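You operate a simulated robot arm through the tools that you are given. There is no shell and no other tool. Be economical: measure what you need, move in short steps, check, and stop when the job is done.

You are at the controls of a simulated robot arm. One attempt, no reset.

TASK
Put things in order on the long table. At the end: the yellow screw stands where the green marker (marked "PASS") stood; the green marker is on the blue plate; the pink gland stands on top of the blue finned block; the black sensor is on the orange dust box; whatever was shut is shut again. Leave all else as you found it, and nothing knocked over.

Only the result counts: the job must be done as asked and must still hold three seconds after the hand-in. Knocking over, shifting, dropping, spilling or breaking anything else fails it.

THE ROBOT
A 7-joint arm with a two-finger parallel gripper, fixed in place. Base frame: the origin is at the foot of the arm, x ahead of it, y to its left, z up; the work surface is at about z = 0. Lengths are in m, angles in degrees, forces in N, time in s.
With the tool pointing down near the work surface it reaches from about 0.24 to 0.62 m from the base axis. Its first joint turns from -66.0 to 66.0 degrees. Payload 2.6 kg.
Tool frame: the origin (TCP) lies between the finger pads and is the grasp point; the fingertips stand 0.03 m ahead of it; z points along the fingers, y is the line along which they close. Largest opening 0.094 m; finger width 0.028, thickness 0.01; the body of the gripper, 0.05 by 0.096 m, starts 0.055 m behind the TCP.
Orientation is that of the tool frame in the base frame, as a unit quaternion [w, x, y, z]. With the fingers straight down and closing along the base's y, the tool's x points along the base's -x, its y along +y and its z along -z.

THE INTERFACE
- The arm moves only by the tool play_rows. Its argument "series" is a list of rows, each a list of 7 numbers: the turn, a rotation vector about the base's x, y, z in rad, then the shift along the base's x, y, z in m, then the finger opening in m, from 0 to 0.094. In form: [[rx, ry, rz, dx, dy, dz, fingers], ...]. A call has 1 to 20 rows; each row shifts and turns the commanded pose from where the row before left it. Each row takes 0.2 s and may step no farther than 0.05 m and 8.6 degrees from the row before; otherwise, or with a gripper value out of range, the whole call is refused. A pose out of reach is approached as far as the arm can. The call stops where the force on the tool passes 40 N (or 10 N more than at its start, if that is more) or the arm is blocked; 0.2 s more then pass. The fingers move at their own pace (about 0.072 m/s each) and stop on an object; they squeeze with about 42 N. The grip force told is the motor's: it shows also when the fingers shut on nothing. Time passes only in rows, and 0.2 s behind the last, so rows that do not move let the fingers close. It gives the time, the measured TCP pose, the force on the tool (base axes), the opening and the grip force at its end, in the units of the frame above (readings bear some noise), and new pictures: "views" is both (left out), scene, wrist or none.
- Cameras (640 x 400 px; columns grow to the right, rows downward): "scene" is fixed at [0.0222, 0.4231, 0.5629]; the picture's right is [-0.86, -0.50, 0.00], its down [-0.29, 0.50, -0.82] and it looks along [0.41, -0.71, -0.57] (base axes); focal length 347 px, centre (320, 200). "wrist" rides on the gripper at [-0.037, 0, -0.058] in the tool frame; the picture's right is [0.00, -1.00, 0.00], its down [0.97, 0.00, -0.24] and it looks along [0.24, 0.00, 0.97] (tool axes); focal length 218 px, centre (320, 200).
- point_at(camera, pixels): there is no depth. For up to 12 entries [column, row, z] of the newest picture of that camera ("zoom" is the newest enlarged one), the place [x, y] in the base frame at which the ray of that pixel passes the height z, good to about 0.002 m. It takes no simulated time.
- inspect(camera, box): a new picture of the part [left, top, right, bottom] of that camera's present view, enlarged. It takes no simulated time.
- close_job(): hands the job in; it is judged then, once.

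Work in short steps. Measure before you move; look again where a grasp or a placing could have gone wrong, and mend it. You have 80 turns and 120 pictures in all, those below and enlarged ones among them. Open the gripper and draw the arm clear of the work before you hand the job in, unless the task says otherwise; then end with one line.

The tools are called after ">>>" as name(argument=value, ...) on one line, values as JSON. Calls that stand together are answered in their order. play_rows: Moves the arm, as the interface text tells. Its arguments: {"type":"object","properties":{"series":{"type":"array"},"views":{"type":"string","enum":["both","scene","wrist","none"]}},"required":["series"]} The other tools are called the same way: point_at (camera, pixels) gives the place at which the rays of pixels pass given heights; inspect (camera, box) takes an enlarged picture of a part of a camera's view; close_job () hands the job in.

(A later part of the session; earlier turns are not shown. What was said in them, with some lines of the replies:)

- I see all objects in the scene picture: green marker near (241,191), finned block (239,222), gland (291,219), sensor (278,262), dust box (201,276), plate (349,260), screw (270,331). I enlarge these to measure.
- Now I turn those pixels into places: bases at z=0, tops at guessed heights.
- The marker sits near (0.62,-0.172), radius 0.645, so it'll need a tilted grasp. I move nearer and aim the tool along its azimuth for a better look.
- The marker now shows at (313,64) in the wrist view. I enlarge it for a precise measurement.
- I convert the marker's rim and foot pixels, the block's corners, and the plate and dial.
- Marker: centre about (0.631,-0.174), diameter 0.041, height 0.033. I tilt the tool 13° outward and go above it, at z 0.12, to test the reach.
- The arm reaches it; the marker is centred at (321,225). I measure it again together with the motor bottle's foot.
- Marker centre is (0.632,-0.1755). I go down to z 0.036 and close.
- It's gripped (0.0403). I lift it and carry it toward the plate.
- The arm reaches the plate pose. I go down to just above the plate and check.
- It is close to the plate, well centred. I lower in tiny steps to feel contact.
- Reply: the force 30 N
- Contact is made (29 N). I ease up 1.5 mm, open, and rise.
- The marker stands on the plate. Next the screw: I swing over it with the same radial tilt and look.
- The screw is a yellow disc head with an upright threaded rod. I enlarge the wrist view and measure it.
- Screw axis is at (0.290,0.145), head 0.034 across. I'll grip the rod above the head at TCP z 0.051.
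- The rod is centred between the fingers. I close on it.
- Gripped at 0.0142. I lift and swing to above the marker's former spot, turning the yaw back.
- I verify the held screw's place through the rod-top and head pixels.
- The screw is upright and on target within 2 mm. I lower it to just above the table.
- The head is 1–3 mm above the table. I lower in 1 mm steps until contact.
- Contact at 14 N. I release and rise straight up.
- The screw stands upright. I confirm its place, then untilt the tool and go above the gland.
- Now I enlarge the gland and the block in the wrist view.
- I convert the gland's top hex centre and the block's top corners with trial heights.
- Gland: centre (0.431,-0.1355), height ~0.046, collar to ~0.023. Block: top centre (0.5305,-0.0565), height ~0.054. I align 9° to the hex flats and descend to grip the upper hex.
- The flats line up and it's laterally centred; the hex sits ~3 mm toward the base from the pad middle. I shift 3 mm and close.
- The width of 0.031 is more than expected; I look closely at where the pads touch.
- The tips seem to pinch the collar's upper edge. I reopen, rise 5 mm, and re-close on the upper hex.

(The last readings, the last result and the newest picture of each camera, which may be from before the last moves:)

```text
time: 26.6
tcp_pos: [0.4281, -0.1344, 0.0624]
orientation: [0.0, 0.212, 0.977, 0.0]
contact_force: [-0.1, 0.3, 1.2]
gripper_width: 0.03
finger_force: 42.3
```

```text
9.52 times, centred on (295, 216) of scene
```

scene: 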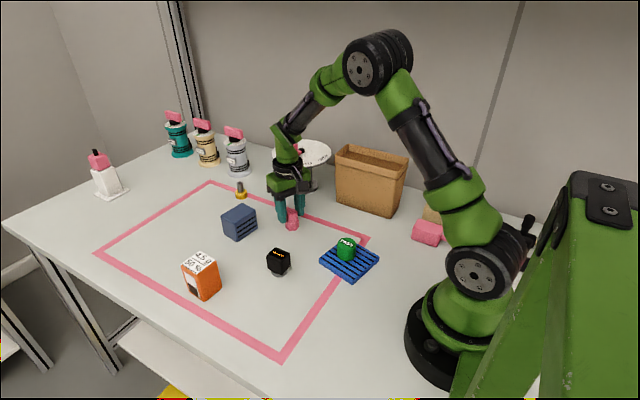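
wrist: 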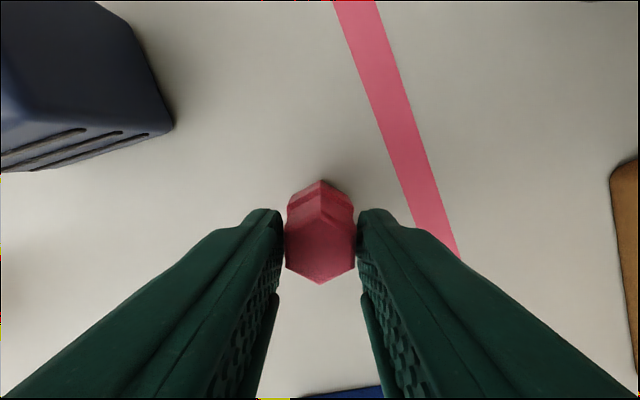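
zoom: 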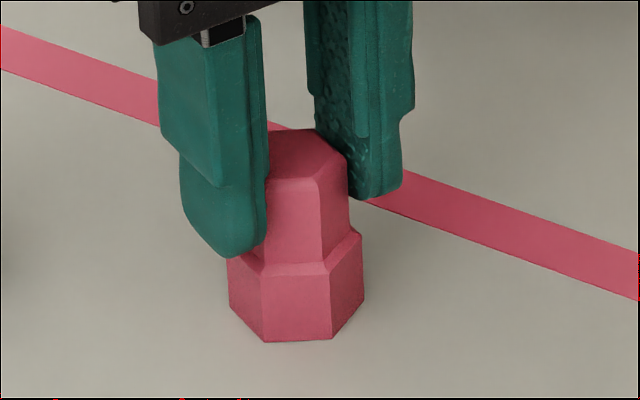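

The grip holds at 0.030 on the upper hex. I lift a little and check that it follows upright.

>>> play_rows(series=[[0, 0, 0, 0, 0, 0.02, 0.018], [0, 0, 0, 0, 0, 0.04, 0.018], [0, 0, 0, 0, 0, 0.04, 0.018], [0, 0, 0, 0, 0, 0, 0.018]])

>>> inspect(camera="scene", box=[255, 150, 325, 210])

```text
time: 27.6
tcp_pos: [0.4277, -0.135, 0.1607]
orientation: [0.0, 0.213, 0.977, 0.0]
contact_force: [0.0, 0.1, -0.8]
gripper_width: 0.0299
finger_force: 41.3
```

scene: 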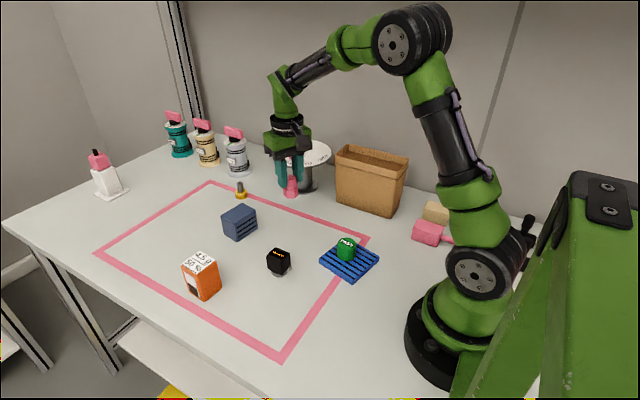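
wrist: 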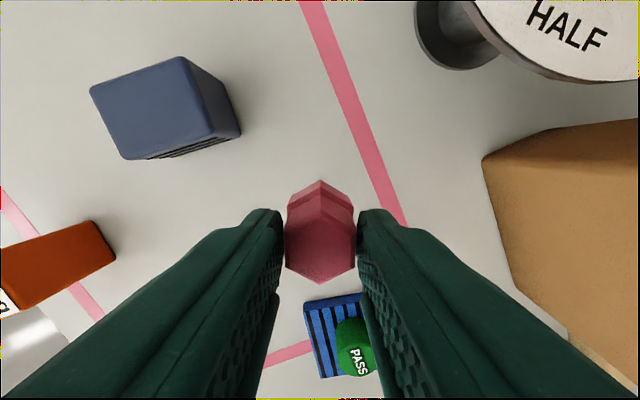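

```text
6.67 times, centred on (290, 180) of scene
```

zoom: 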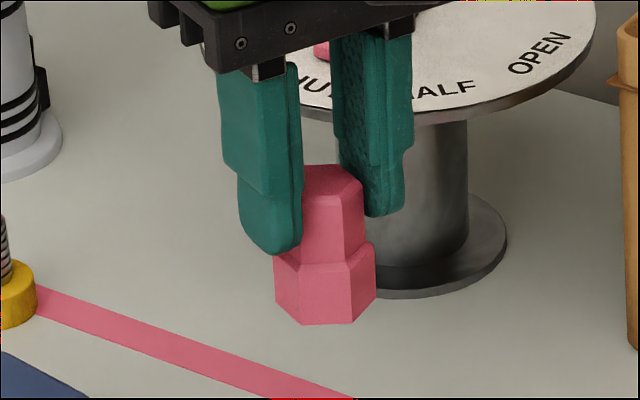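

It hangs upright. I measure gland and block in this same view for the relative shift.

>>> point_at(camera="wrist", pixels=[[320, 248, 0.145], [91, 90, 0.054], [181, 56, 0.054], [211, 128, 0.054], [123, 158, 0.054]])

```text
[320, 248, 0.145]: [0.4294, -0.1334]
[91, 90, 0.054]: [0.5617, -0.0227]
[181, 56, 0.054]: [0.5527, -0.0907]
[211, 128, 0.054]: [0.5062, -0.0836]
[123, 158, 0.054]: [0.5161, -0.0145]
```

Shift needed is about (0.103, 0.079). I move over the block and lower to ~8 mm above its top.

>>> play_rows(series=[[0, 0, 0, 0.0343, 0.0263, 0, 0.018], [0, 0, 0, 0.0343, 0.0263, 0, 0.018], [0, 0, 0, 0.0344, 0.0264, 0, 0.018], [0, 0, 0, 0, 0, -0.036, 0.018], [0, 0, 0, 0, 0, 0, 0.018]])

>>> inspect(camera="scene", box=[205, 180, 275, 250])

```text
time: 28.8
tcp_pos: [0.5307, -0.0539, 0.1237]
orientation: [0.001, 0.212, 0.977, -0.001]
contact_force: [0.4, 1.3, 0.4]
gripper_width: 0.0301
finger_force: 42.1
```

scene: 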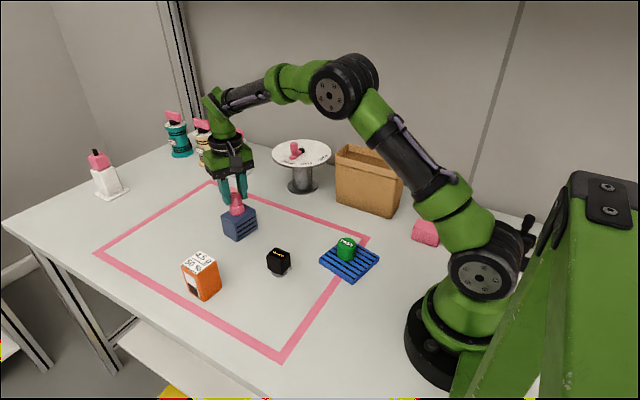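
wrist: 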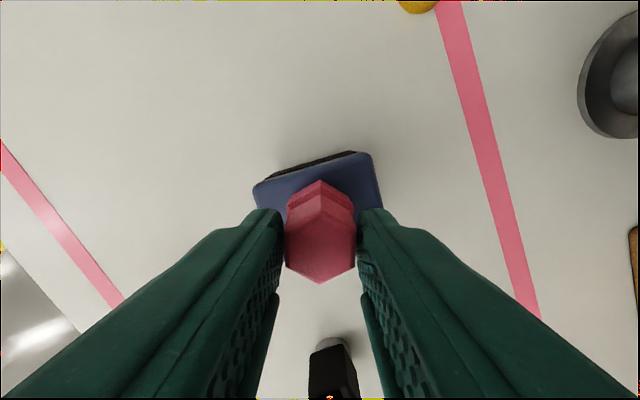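

```text
5.71 times, centred on (240, 215) of scene
```

zoom: 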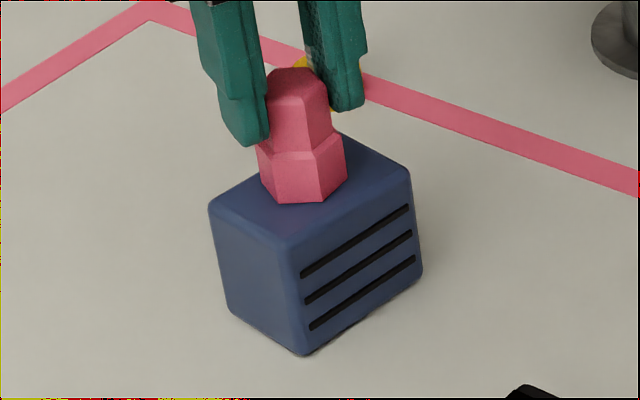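

I check the block's visible far corners and the gland against each other before lowering.

>>> point_at(camera="wrist", pixels=[[253, 188, 0.054], [371, 155, 0.054], [320, 248, 0.108]])

>>> point_at(camera="scene", pixels=[[236.5, 215.5, 0.062], [235.4, 223.6, 0.054], [256.8, 210.3, 0.054], [220.3, 216.4, 0.054], [242.6, 203, 0.054]])

```text
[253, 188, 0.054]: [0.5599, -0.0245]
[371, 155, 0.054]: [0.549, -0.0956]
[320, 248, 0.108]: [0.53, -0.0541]
```

```text
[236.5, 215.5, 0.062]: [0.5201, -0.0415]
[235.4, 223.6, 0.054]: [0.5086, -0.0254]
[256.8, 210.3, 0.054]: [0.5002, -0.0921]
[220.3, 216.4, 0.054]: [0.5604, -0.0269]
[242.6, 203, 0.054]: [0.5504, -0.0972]
```

Gland is about 4 mm off in y; I correct it and lower gently.

>>> play_rows(series=[[0, 0, 0, 0, -0.004, -0.002, 0.018], [0, 0, 0, 0, 0, -0.002, 0.018], [0, 0, 0, 0, 0, -0.0015, 0.018], [0, 0, 0, 0, 0, 0, 0.018]], views="none")

```text
time: 29.8
tcp_pos: [0.5312, -0.0576, 0.1231]
orientation: [0.002, 0.213, 0.977, 0.001]
contact_force: [-13.3, 6.9, 34.2]
gripper_width: 0.0301
finger_force: 41.5
```

Contact already at 34 N, so the block is a bit taller than thought. I ease up to lower the load.

>>> play_rows(series=[[0, 0, 0, 0, 0, 0.002, 0.018], [0, 0, 0, 0, 0, 0, 0.018]], views="none")

>>> inspect(camera="scene", box=[205, 180, 275, 250])

```text
time: 30.4
tcp_pos: [0.5325, -0.0579, 0.1218]
orientation: [0.002, 0.212, 0.977, 0.001]
contact_force: [-0.8, 7.2, 23.5]
gripper_width: 0.0302
finger_force: 41.8
```

```text
5.71 times, centred on (240, 215) of scene
```

zoom: 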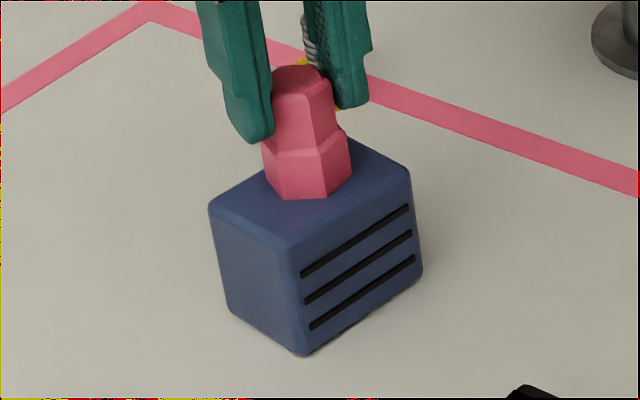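

The block hasn't moved. I ease up 1.5 mm more, open and rise.

>>> play_rows(series=[[0, 0, 0, 0, 0, 0.0015, 0.018], [0, 0, 0, 0, 0, 0, 0.03], [0, 0, 0, 0, 0, 0, 0.045], [0, 0, 0, 0, 0, 0, 0.055], [0, 0, 0, 0, 0, 0, 0.055], [0, 0, 0, 0, 0, 0.03, 0.055], [0, 0, 0, 0, 0, 0.045, 0.055], [0, 0, 0, 0, 0, 0.03, 0.055], [0, 0, 0, 0, 0, 0, 0.055]])

>>> inspect(camera="scene", box=[205, 180, 275, 250])

```text
time: 32.4
tcp_pos: [0.5319, -0.0624, 0.2277]
orientation: [0.0, 0.213, 0.977, 0.0]
contact_force: [-0.1, -0.5, 0.3]
gripper_width: 0.055
finger_force: 0.0
```

scene: 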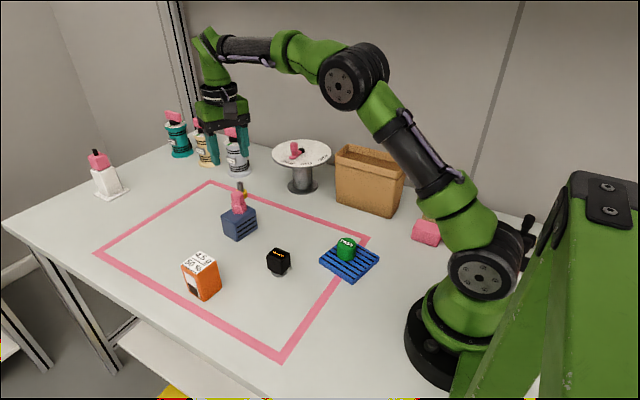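
wrist: 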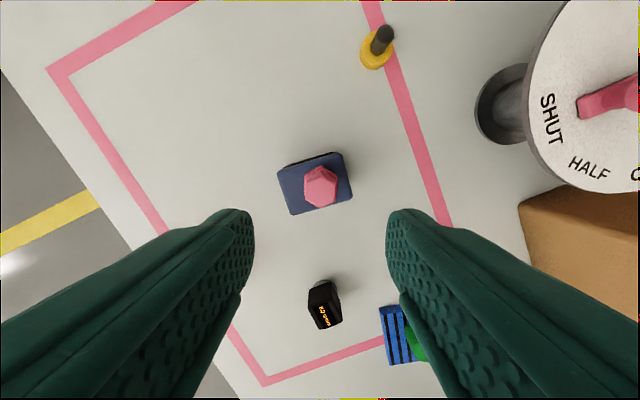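

```text
5.71 times, centred on (240, 215) of scene
```

zoom: 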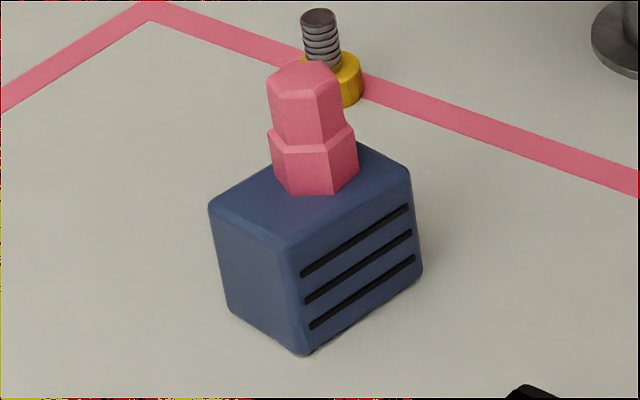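

The gland stands on the block. Next I move above the sensor to measure it.

>>> play_rows(series=[[0, 0, 0.1, -0.04, 0.015, 0, 0.08], [0, 0, 0.1, -0.04, 0.015, 0, 0.08], [0, 0, 0.1, -0.04, 0.015, 0, 0.08], [0, 0, 0.1, -0.04, 0.015, 0, 0.08], [0, 0, 0, 0, 0, 0, 0.08]], views="wrist")

>>> inspect(camera="scene", box=[255, 235, 305, 285])

>>> inspect(camera="scene", box=[165, 240, 235, 310])

```text
time: 33.6
tcp_pos: [0.3695, -0.0003, 0.2285]
orientation: [0.0, 0.013, 1.0, 0.001]
contact_force: [0.4, 0.4, -0.2]
gripper_width: 0.0801
finger_force: 0.1
```

wrist: 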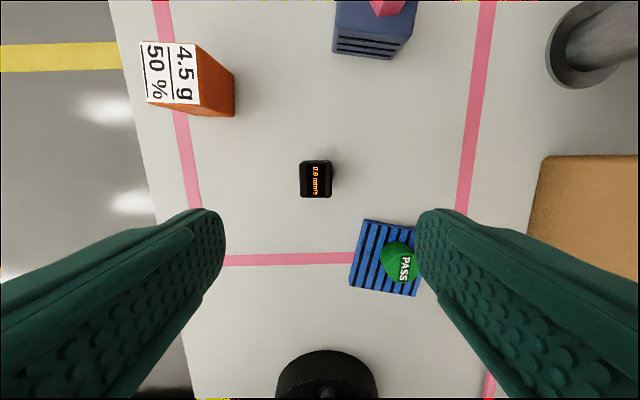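

```text
8.00 times, centred on (280, 260) of scene
```

zoom: 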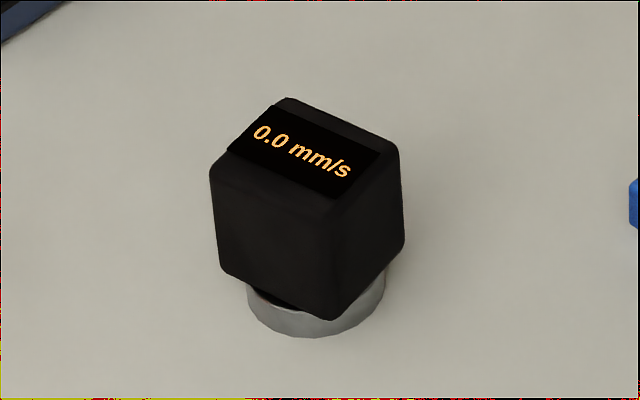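

```text
5.71 times, centred on (200, 275) of scene
```

zoom: 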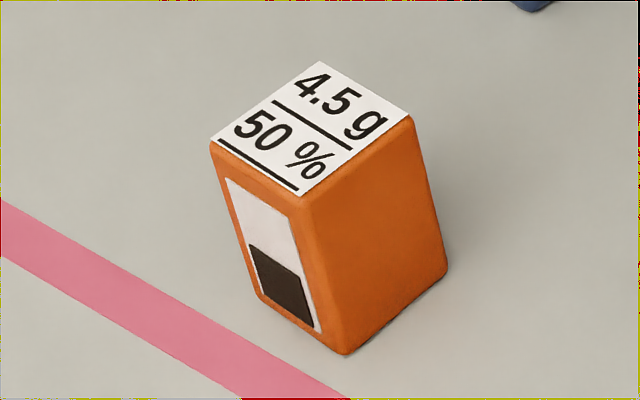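

>>> inspect(camera="wrist", box=[286, 149, 356, 209])

>>> inspect(camera="wrist", box=[120, 20, 260, 130])

```text
6.67 times, centred on (321, 179) of wrist
```

zoom: 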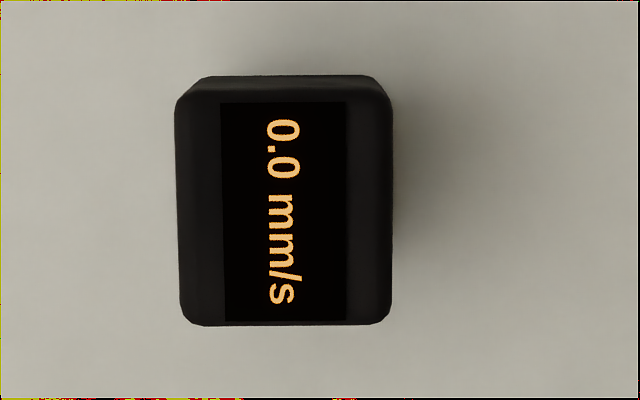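

```text
3.64 times, centred on (190, 75) of wrist
```

zoom: 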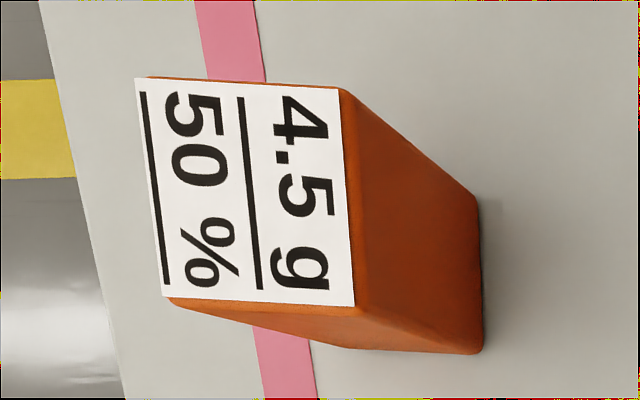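

I compute the sensor and box positions with trial heights from both cameras.

>>> point_at(camera="wrist", pixels=[[315.8, 180.2, 0.05], [299.5, 180, 0.05], [331.8, 180, 0.05], [139.2, 41.2, 0.08], [195.5, 44.2, 0.08], [199.6, 104.1, 0.08], [146.9, 101.6, 0.08], [234, 76, 0], [234.5, 116.8, 0]])

>>> point_at(camera="scene", pixels=[[281.25, 260.6, 0.05], [266.3, 256.3, 0.05], [290, 253, 0.05], [276.3, 247.5, 0.05], [278.75, 277.25, 0], [200, 250.8, 0.08], [216.1, 260.1, 0.08], [197, 274.1, 0.08], [180.7, 264.5, 0.08], [204.4, 302.1, 0]])

```text
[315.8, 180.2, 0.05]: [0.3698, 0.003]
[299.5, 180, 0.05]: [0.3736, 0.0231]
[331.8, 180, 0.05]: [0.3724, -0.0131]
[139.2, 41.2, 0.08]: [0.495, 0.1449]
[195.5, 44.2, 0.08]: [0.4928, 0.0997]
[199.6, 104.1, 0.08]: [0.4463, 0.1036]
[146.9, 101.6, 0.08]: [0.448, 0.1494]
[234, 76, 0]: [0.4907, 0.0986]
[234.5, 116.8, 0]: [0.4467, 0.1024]
```

```text
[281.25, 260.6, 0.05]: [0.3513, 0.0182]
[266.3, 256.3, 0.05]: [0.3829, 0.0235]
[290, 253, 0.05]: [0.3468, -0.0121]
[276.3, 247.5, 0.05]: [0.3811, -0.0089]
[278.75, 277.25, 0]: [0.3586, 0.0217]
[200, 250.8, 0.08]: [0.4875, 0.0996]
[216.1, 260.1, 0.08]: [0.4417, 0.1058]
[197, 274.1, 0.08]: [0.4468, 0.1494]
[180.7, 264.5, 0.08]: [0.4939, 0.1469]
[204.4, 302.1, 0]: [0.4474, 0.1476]
```

Box top: centre (0.469,0.125), height 0.08. Sensor body: centre (0.370,0.0045), about 0.036 wide, aligned with the tool. I descend to z 0.045 around it.

>>> play_rows(series=[[0, 0, 0, 0, 0.005, -0.045, 0.07], [0, 0, 0, 0, 0, -0.045, 0.07], [0, 0, 0, 0, 0, -0.045, 0.07], [0, 0, 0, 0, 0, -0.035, 0.06], [0, 0, 0, 0, 0, -0.0135, 0.055], [0, 0, 0, 0, 0, 0, 0.05]])

>>> inspect(camera="scene", box=[250, 225, 310, 285])

```text
time: 35.0
tcp_pos: [0.3714, 0.0056, 0.0443]
orientation: [-0.001, 0.016, 1.0, 0.0]
contact_force: [-0.1, 0.6, -0.3]
gripper_width: 0.0499
finger_force: 0.0
```

scene: 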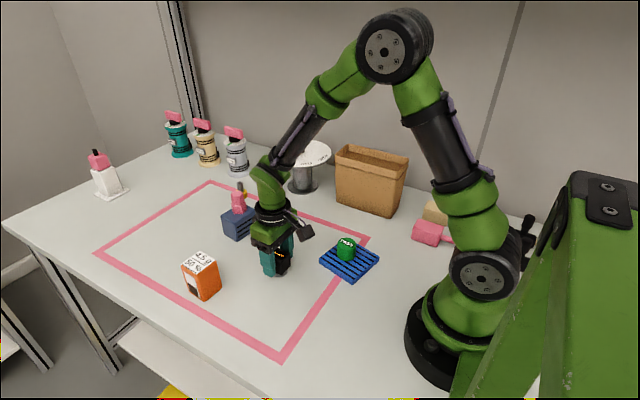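
wrist: 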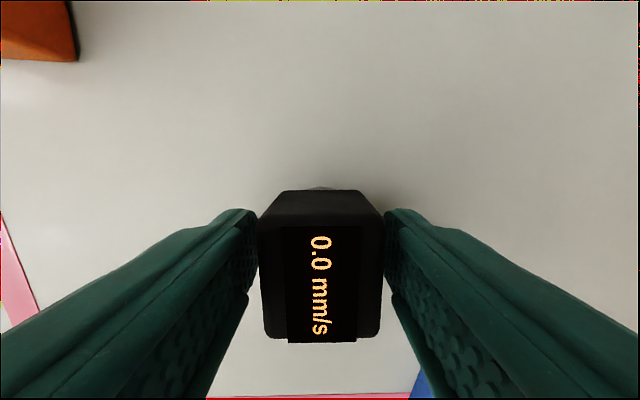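

```text
6.67 times, centred on (280, 255) of scene
```

zoom: 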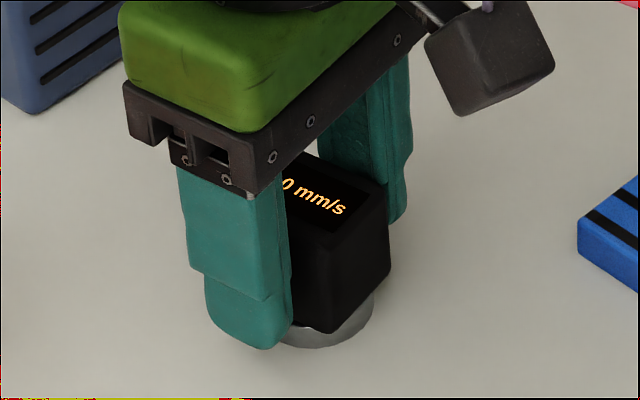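

The sensor body is centred between the pads. I close and lift 10 cm, then check.

>>> play_rows(series=[[0, 0, 0, 0, 0, 0, 0.04], [0, 0, 0, 0, 0, 0, 0.028], [0, 0, 0, 0, 0, 0, 0.028], [0, 0, 0, 0, 0, 0, 0.028], [0, 0, 0, 0, 0, 0.01, 0.028], [0, 0, 0, 0, 0, 0.03, 0.028], [0, 0, 0, 0, 0, 0.045, 0.028], [0, 0, 0, 0, 0, 0.035, 0.028], [0, 0, 0, 0, 0, 0, 0.028]])

>>> inspect(camera="scene", box=[240, 175, 310, 245])

```text
time: 37.0
tcp_pos: [0.3721, 0.0061, 0.1633]
orientation: [-0.001, 0.016, 1.0, -0.001]
contact_force: [0.3, -0.1, -0.8]
gripper_width: 0.0398
finger_force: 42.3
```

scene: 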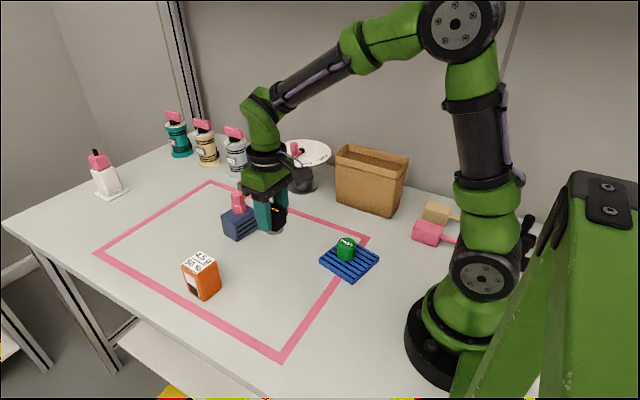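
wrist: 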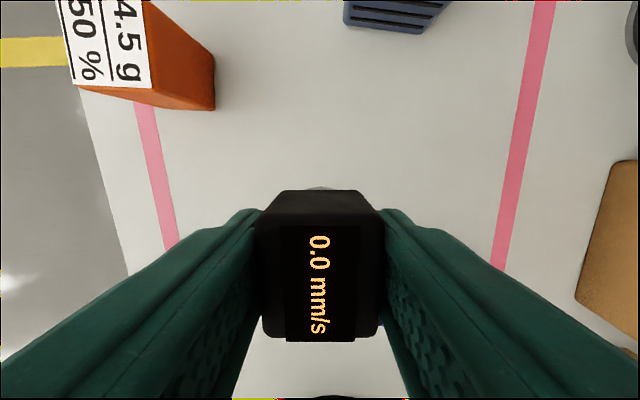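

```text
5.71 times, centred on (275, 210) of scene
```

zoom: 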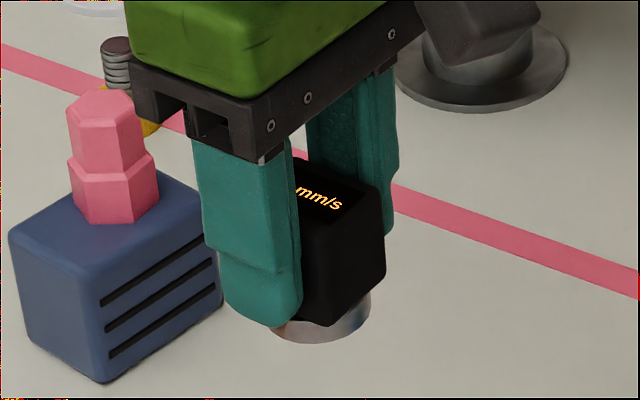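

It's held firmly and straight. I carry it over the box and lower toward its top (TCP about 0.135).

>>> play_rows(series=[[0, 0, 0, 0.0243, 0.0298, 0.01, 0.028], [0, 0, 0, 0.0243, 0.0298, 0, 0.028], [0, 0, 0, 0.0243, 0.0298, 0, 0.028], [0, 0, 0, 0.0243, 0.0298, 0, 0.028], [0, 0, 0, 0, 0, -0.02, 0.028], [0, 0, 0, 0, 0, -0.015, 0.028], [0, 0, 0, 0, 0, 0, 0.028]])

>>> inspect(camera="scene", box=[165, 220, 245, 310])

```text
time: 38.6
tcp_pos: [0.4679, 0.1265, 0.139]
orientation: [0.001, 0.015, 1.0, 0.0]
contact_force: [0.7, 0.4, -1.7]
gripper_width: 0.0393
finger_force: 42.5
```

scene: 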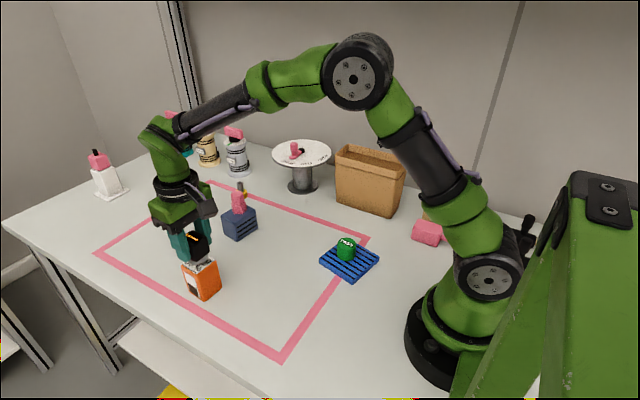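
wrist: 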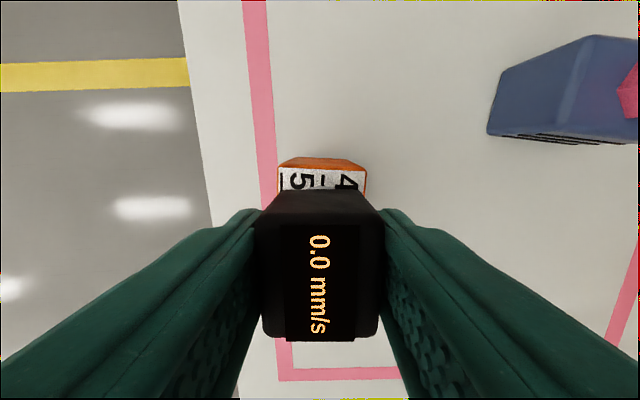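

```text
4.44 times, centred on (205, 265) of scene
```

zoom: 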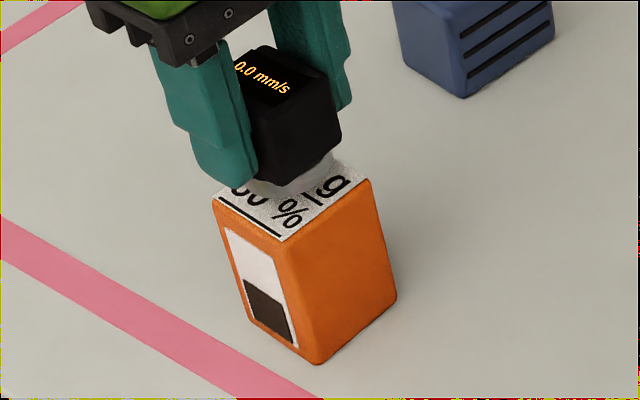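

I check the box's far top corners and the sensor's disc against each other.

>>> point_at(camera="wrist", pixels=[[280, 168, 0.08], [367, 171, 0.08], [320, 284, 0.145]])

>>> point_at(camera="scene", pixels=[[198.2, 264.7, 0.0945], [198.2, 264.7, 0.088], [198.5, 262.4, 0.08]])

>>> inspect(camera="scene", box=[180, 240, 225, 285])

```text
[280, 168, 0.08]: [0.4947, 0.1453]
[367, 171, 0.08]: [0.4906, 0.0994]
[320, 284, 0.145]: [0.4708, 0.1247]
```

```text
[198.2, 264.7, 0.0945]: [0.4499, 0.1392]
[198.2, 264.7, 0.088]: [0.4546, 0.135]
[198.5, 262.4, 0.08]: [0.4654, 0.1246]
```

```text
8.89 times, centred on (202, 262) of scene
```

zoom: 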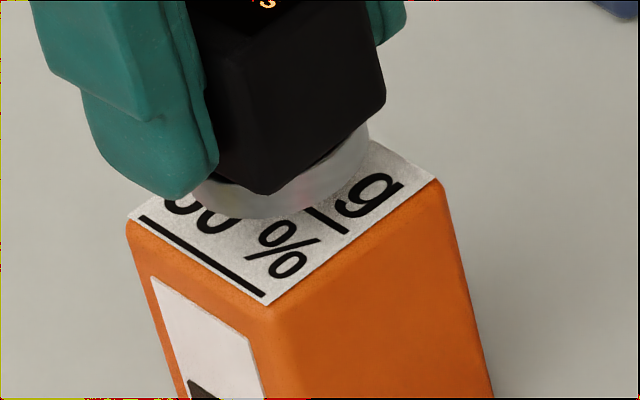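

Sensor and box are aligned within 2–3 mm. I lower 10 mm, then in millimetre steps.

>>> play_rows(series=[[0, 0, 0, 0, 0, -0.006, 0.028], [0, 0, 0, 0, 0, -0.003, 0.028], [0, 0, 0, 0, 0, -0.001, 0.028], [0, 0, 0, 0, 0, 0, 0.028]], views="none")

>>> inspect(camera="scene", box=[180, 240, 225, 285])

```text
time: 39.6
tcp_pos: [0.4678, 0.1251, 0.1292]
orientation: [0.0, 0.014, 1.0, 0.0]
contact_force: [0.2, -0.1, -1.5]
gripper_width: 0.0399
finger_force: 42.3
```

```text
8.89 times, centred on (202, 262) of scene
```

zoom: 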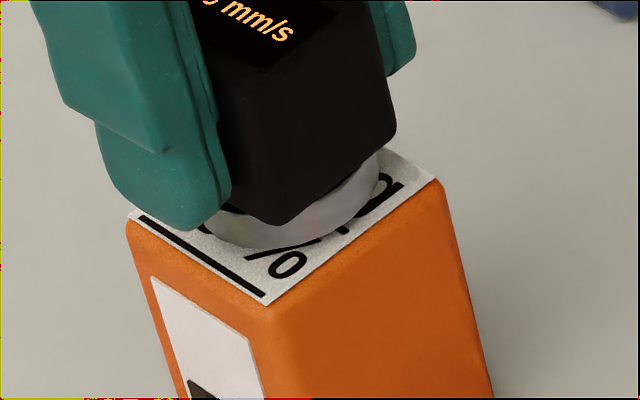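

Nearly touching. I continue in 1 mm steps.

>>> play_rows(series=[[0, 0, 0, 0, 0, -0.001, 0.028], [0, 0, 0, 0, 0, -0.001, 0.028], [0, 0, 0, 0, 0, -0.001, 0.028], [0, 0, 0, 0, 0, 0, 0.028]], views="none")

```text
time: 40.6
tcp_pos: [0.4682, 0.1242, 0.1274]
orientation: [0.0, 0.015, 1.0, 0.0]
contact_force: [0.4, 0.3, -1.6]
gripper_width: 0.0396
finger_force: 42.3
```

>>> play_rows(series=[[0, 0, 0, 0, 0, -0.001, 0.028], [0, 0, 0, 0, 0, -0.001, 0.028], [0, 0, 0, 0, 0, 0, 0.028]], views="none")

>>> inspect(camera="scene", box=[180, 240, 225, 285])

```text
time: 41.4
tcp_pos: [0.4683, 0.1248, 0.1251]
orientation: [0.0, 0.014, 1.0, 0.0]
contact_force: [-0.2, -0.5, -2.1]
gripper_width: 0.0395
finger_force: 42.0
```

```text
8.89 times, centred on (202, 262) of scene
```

zoom: 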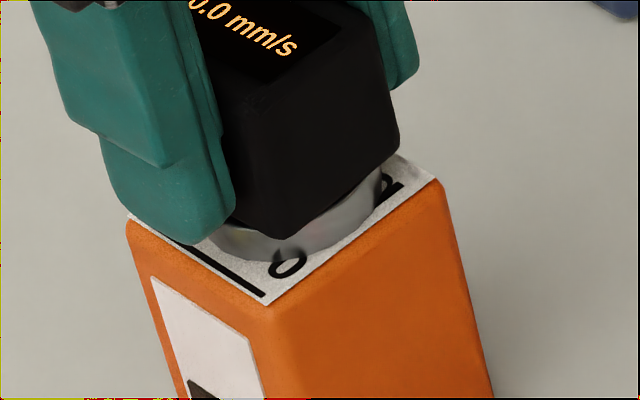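

Still no contact force. I check the disc edge's place and go on by millimetres.

>>> point_at(camera="scene", pixels=[[198.1, 269, 0.08]])

>>> play_rows(series=[[0, 0, 0, 0, 0, -0.001, 0.028], [0, 0, 0, 0, 0, -0.001, 0.028], [0, 0, 0, 0, 0, 0, 0.028]], views="none")

```text
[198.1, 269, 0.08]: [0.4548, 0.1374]
```

```text
time: 42.2
tcp_pos: [0.4686, 0.1245, 0.1231]
orientation: [0.001, 0.015, 1.0, 0.001]
contact_force: [-5.8, -2.7, 23.0]
gripper_width: 0.0398
finger_force: 41.8
```

Contact at 23 N, disc centred at (0.470,0.127). I ease up 1 mm, open and rise.

>>> play_rows(series=[[0, 0, 0, 0, 0, 0.001, 0.028], [0, 0, 0, 0, 0, 0, 0.042], [0, 0, 0, 0, 0, 0, 0.055], [0, 0, 0, 0, 0, 0, 0.07], [0, 0, 0, 0, 0, 0, 0.07], [0, 0, 0, 0, 0, 0.03, 0.07], [0, 0, 0, 0, 0, 0.045, 0.07], [0, 0, 0, 0, 0, 0.045, 0.07], [0, 0, 0, 0, 0, 0.03, 0.07], [0, 0, 0, -0.04, -0.02, 0, 0.07], [0, 0, 0, -0.04, -0.02, 0, 0.07], [0, 0, 0, 0, 0, 0, 0.07]])

>>> inspect(camera="scene", box=[160, 170, 390, 310])

```text
time: 44.8
tcp_pos: [0.3875, 0.0847, 0.2726]
orientation: [-0.001, 0.015, 1.0, 0.0]
contact_force: [-1.0, 0.1, -0.2]
gripper_width: 0.0698
finger_force: 0.0
```

scene: 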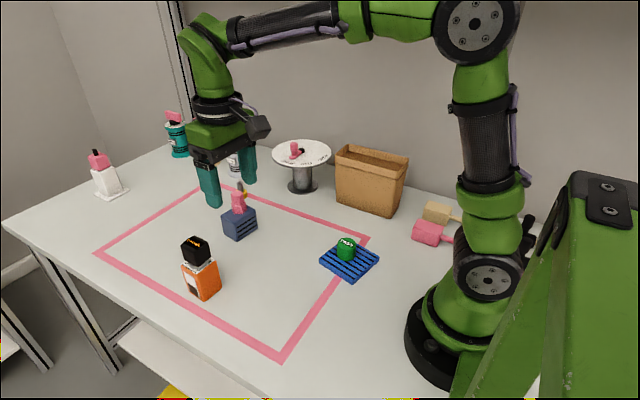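
wrist: 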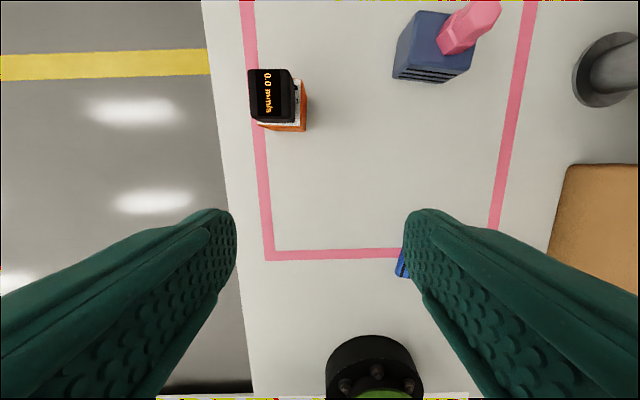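

```text
2.78 times, centred on (275, 240) of scene
```

zoom: 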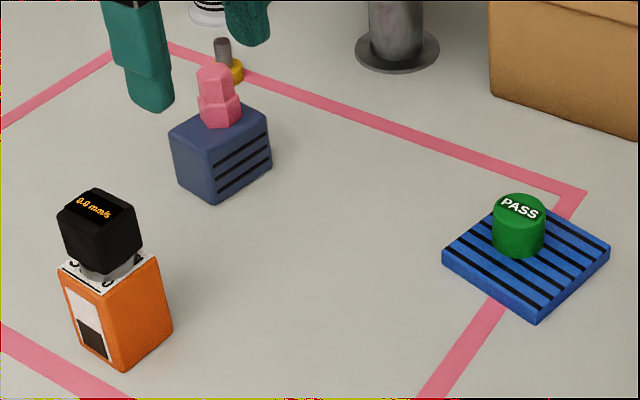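

All four items are in place and upright. The lever on the round table still points to SHUT and was never touched, and the arm is open and clear, so I hand in.

>>> close_job()

```text
The job is handed in.
```

The job is handed in. The yellow screw stands on the green marker's old spot, within about 2 mm. The green marker is on the blue plate, the pink gland stands on the finned block, and the black sensor is on the orange dust box. I opened nothing, so the lever still points to SHUT, and nothing was knocked over.
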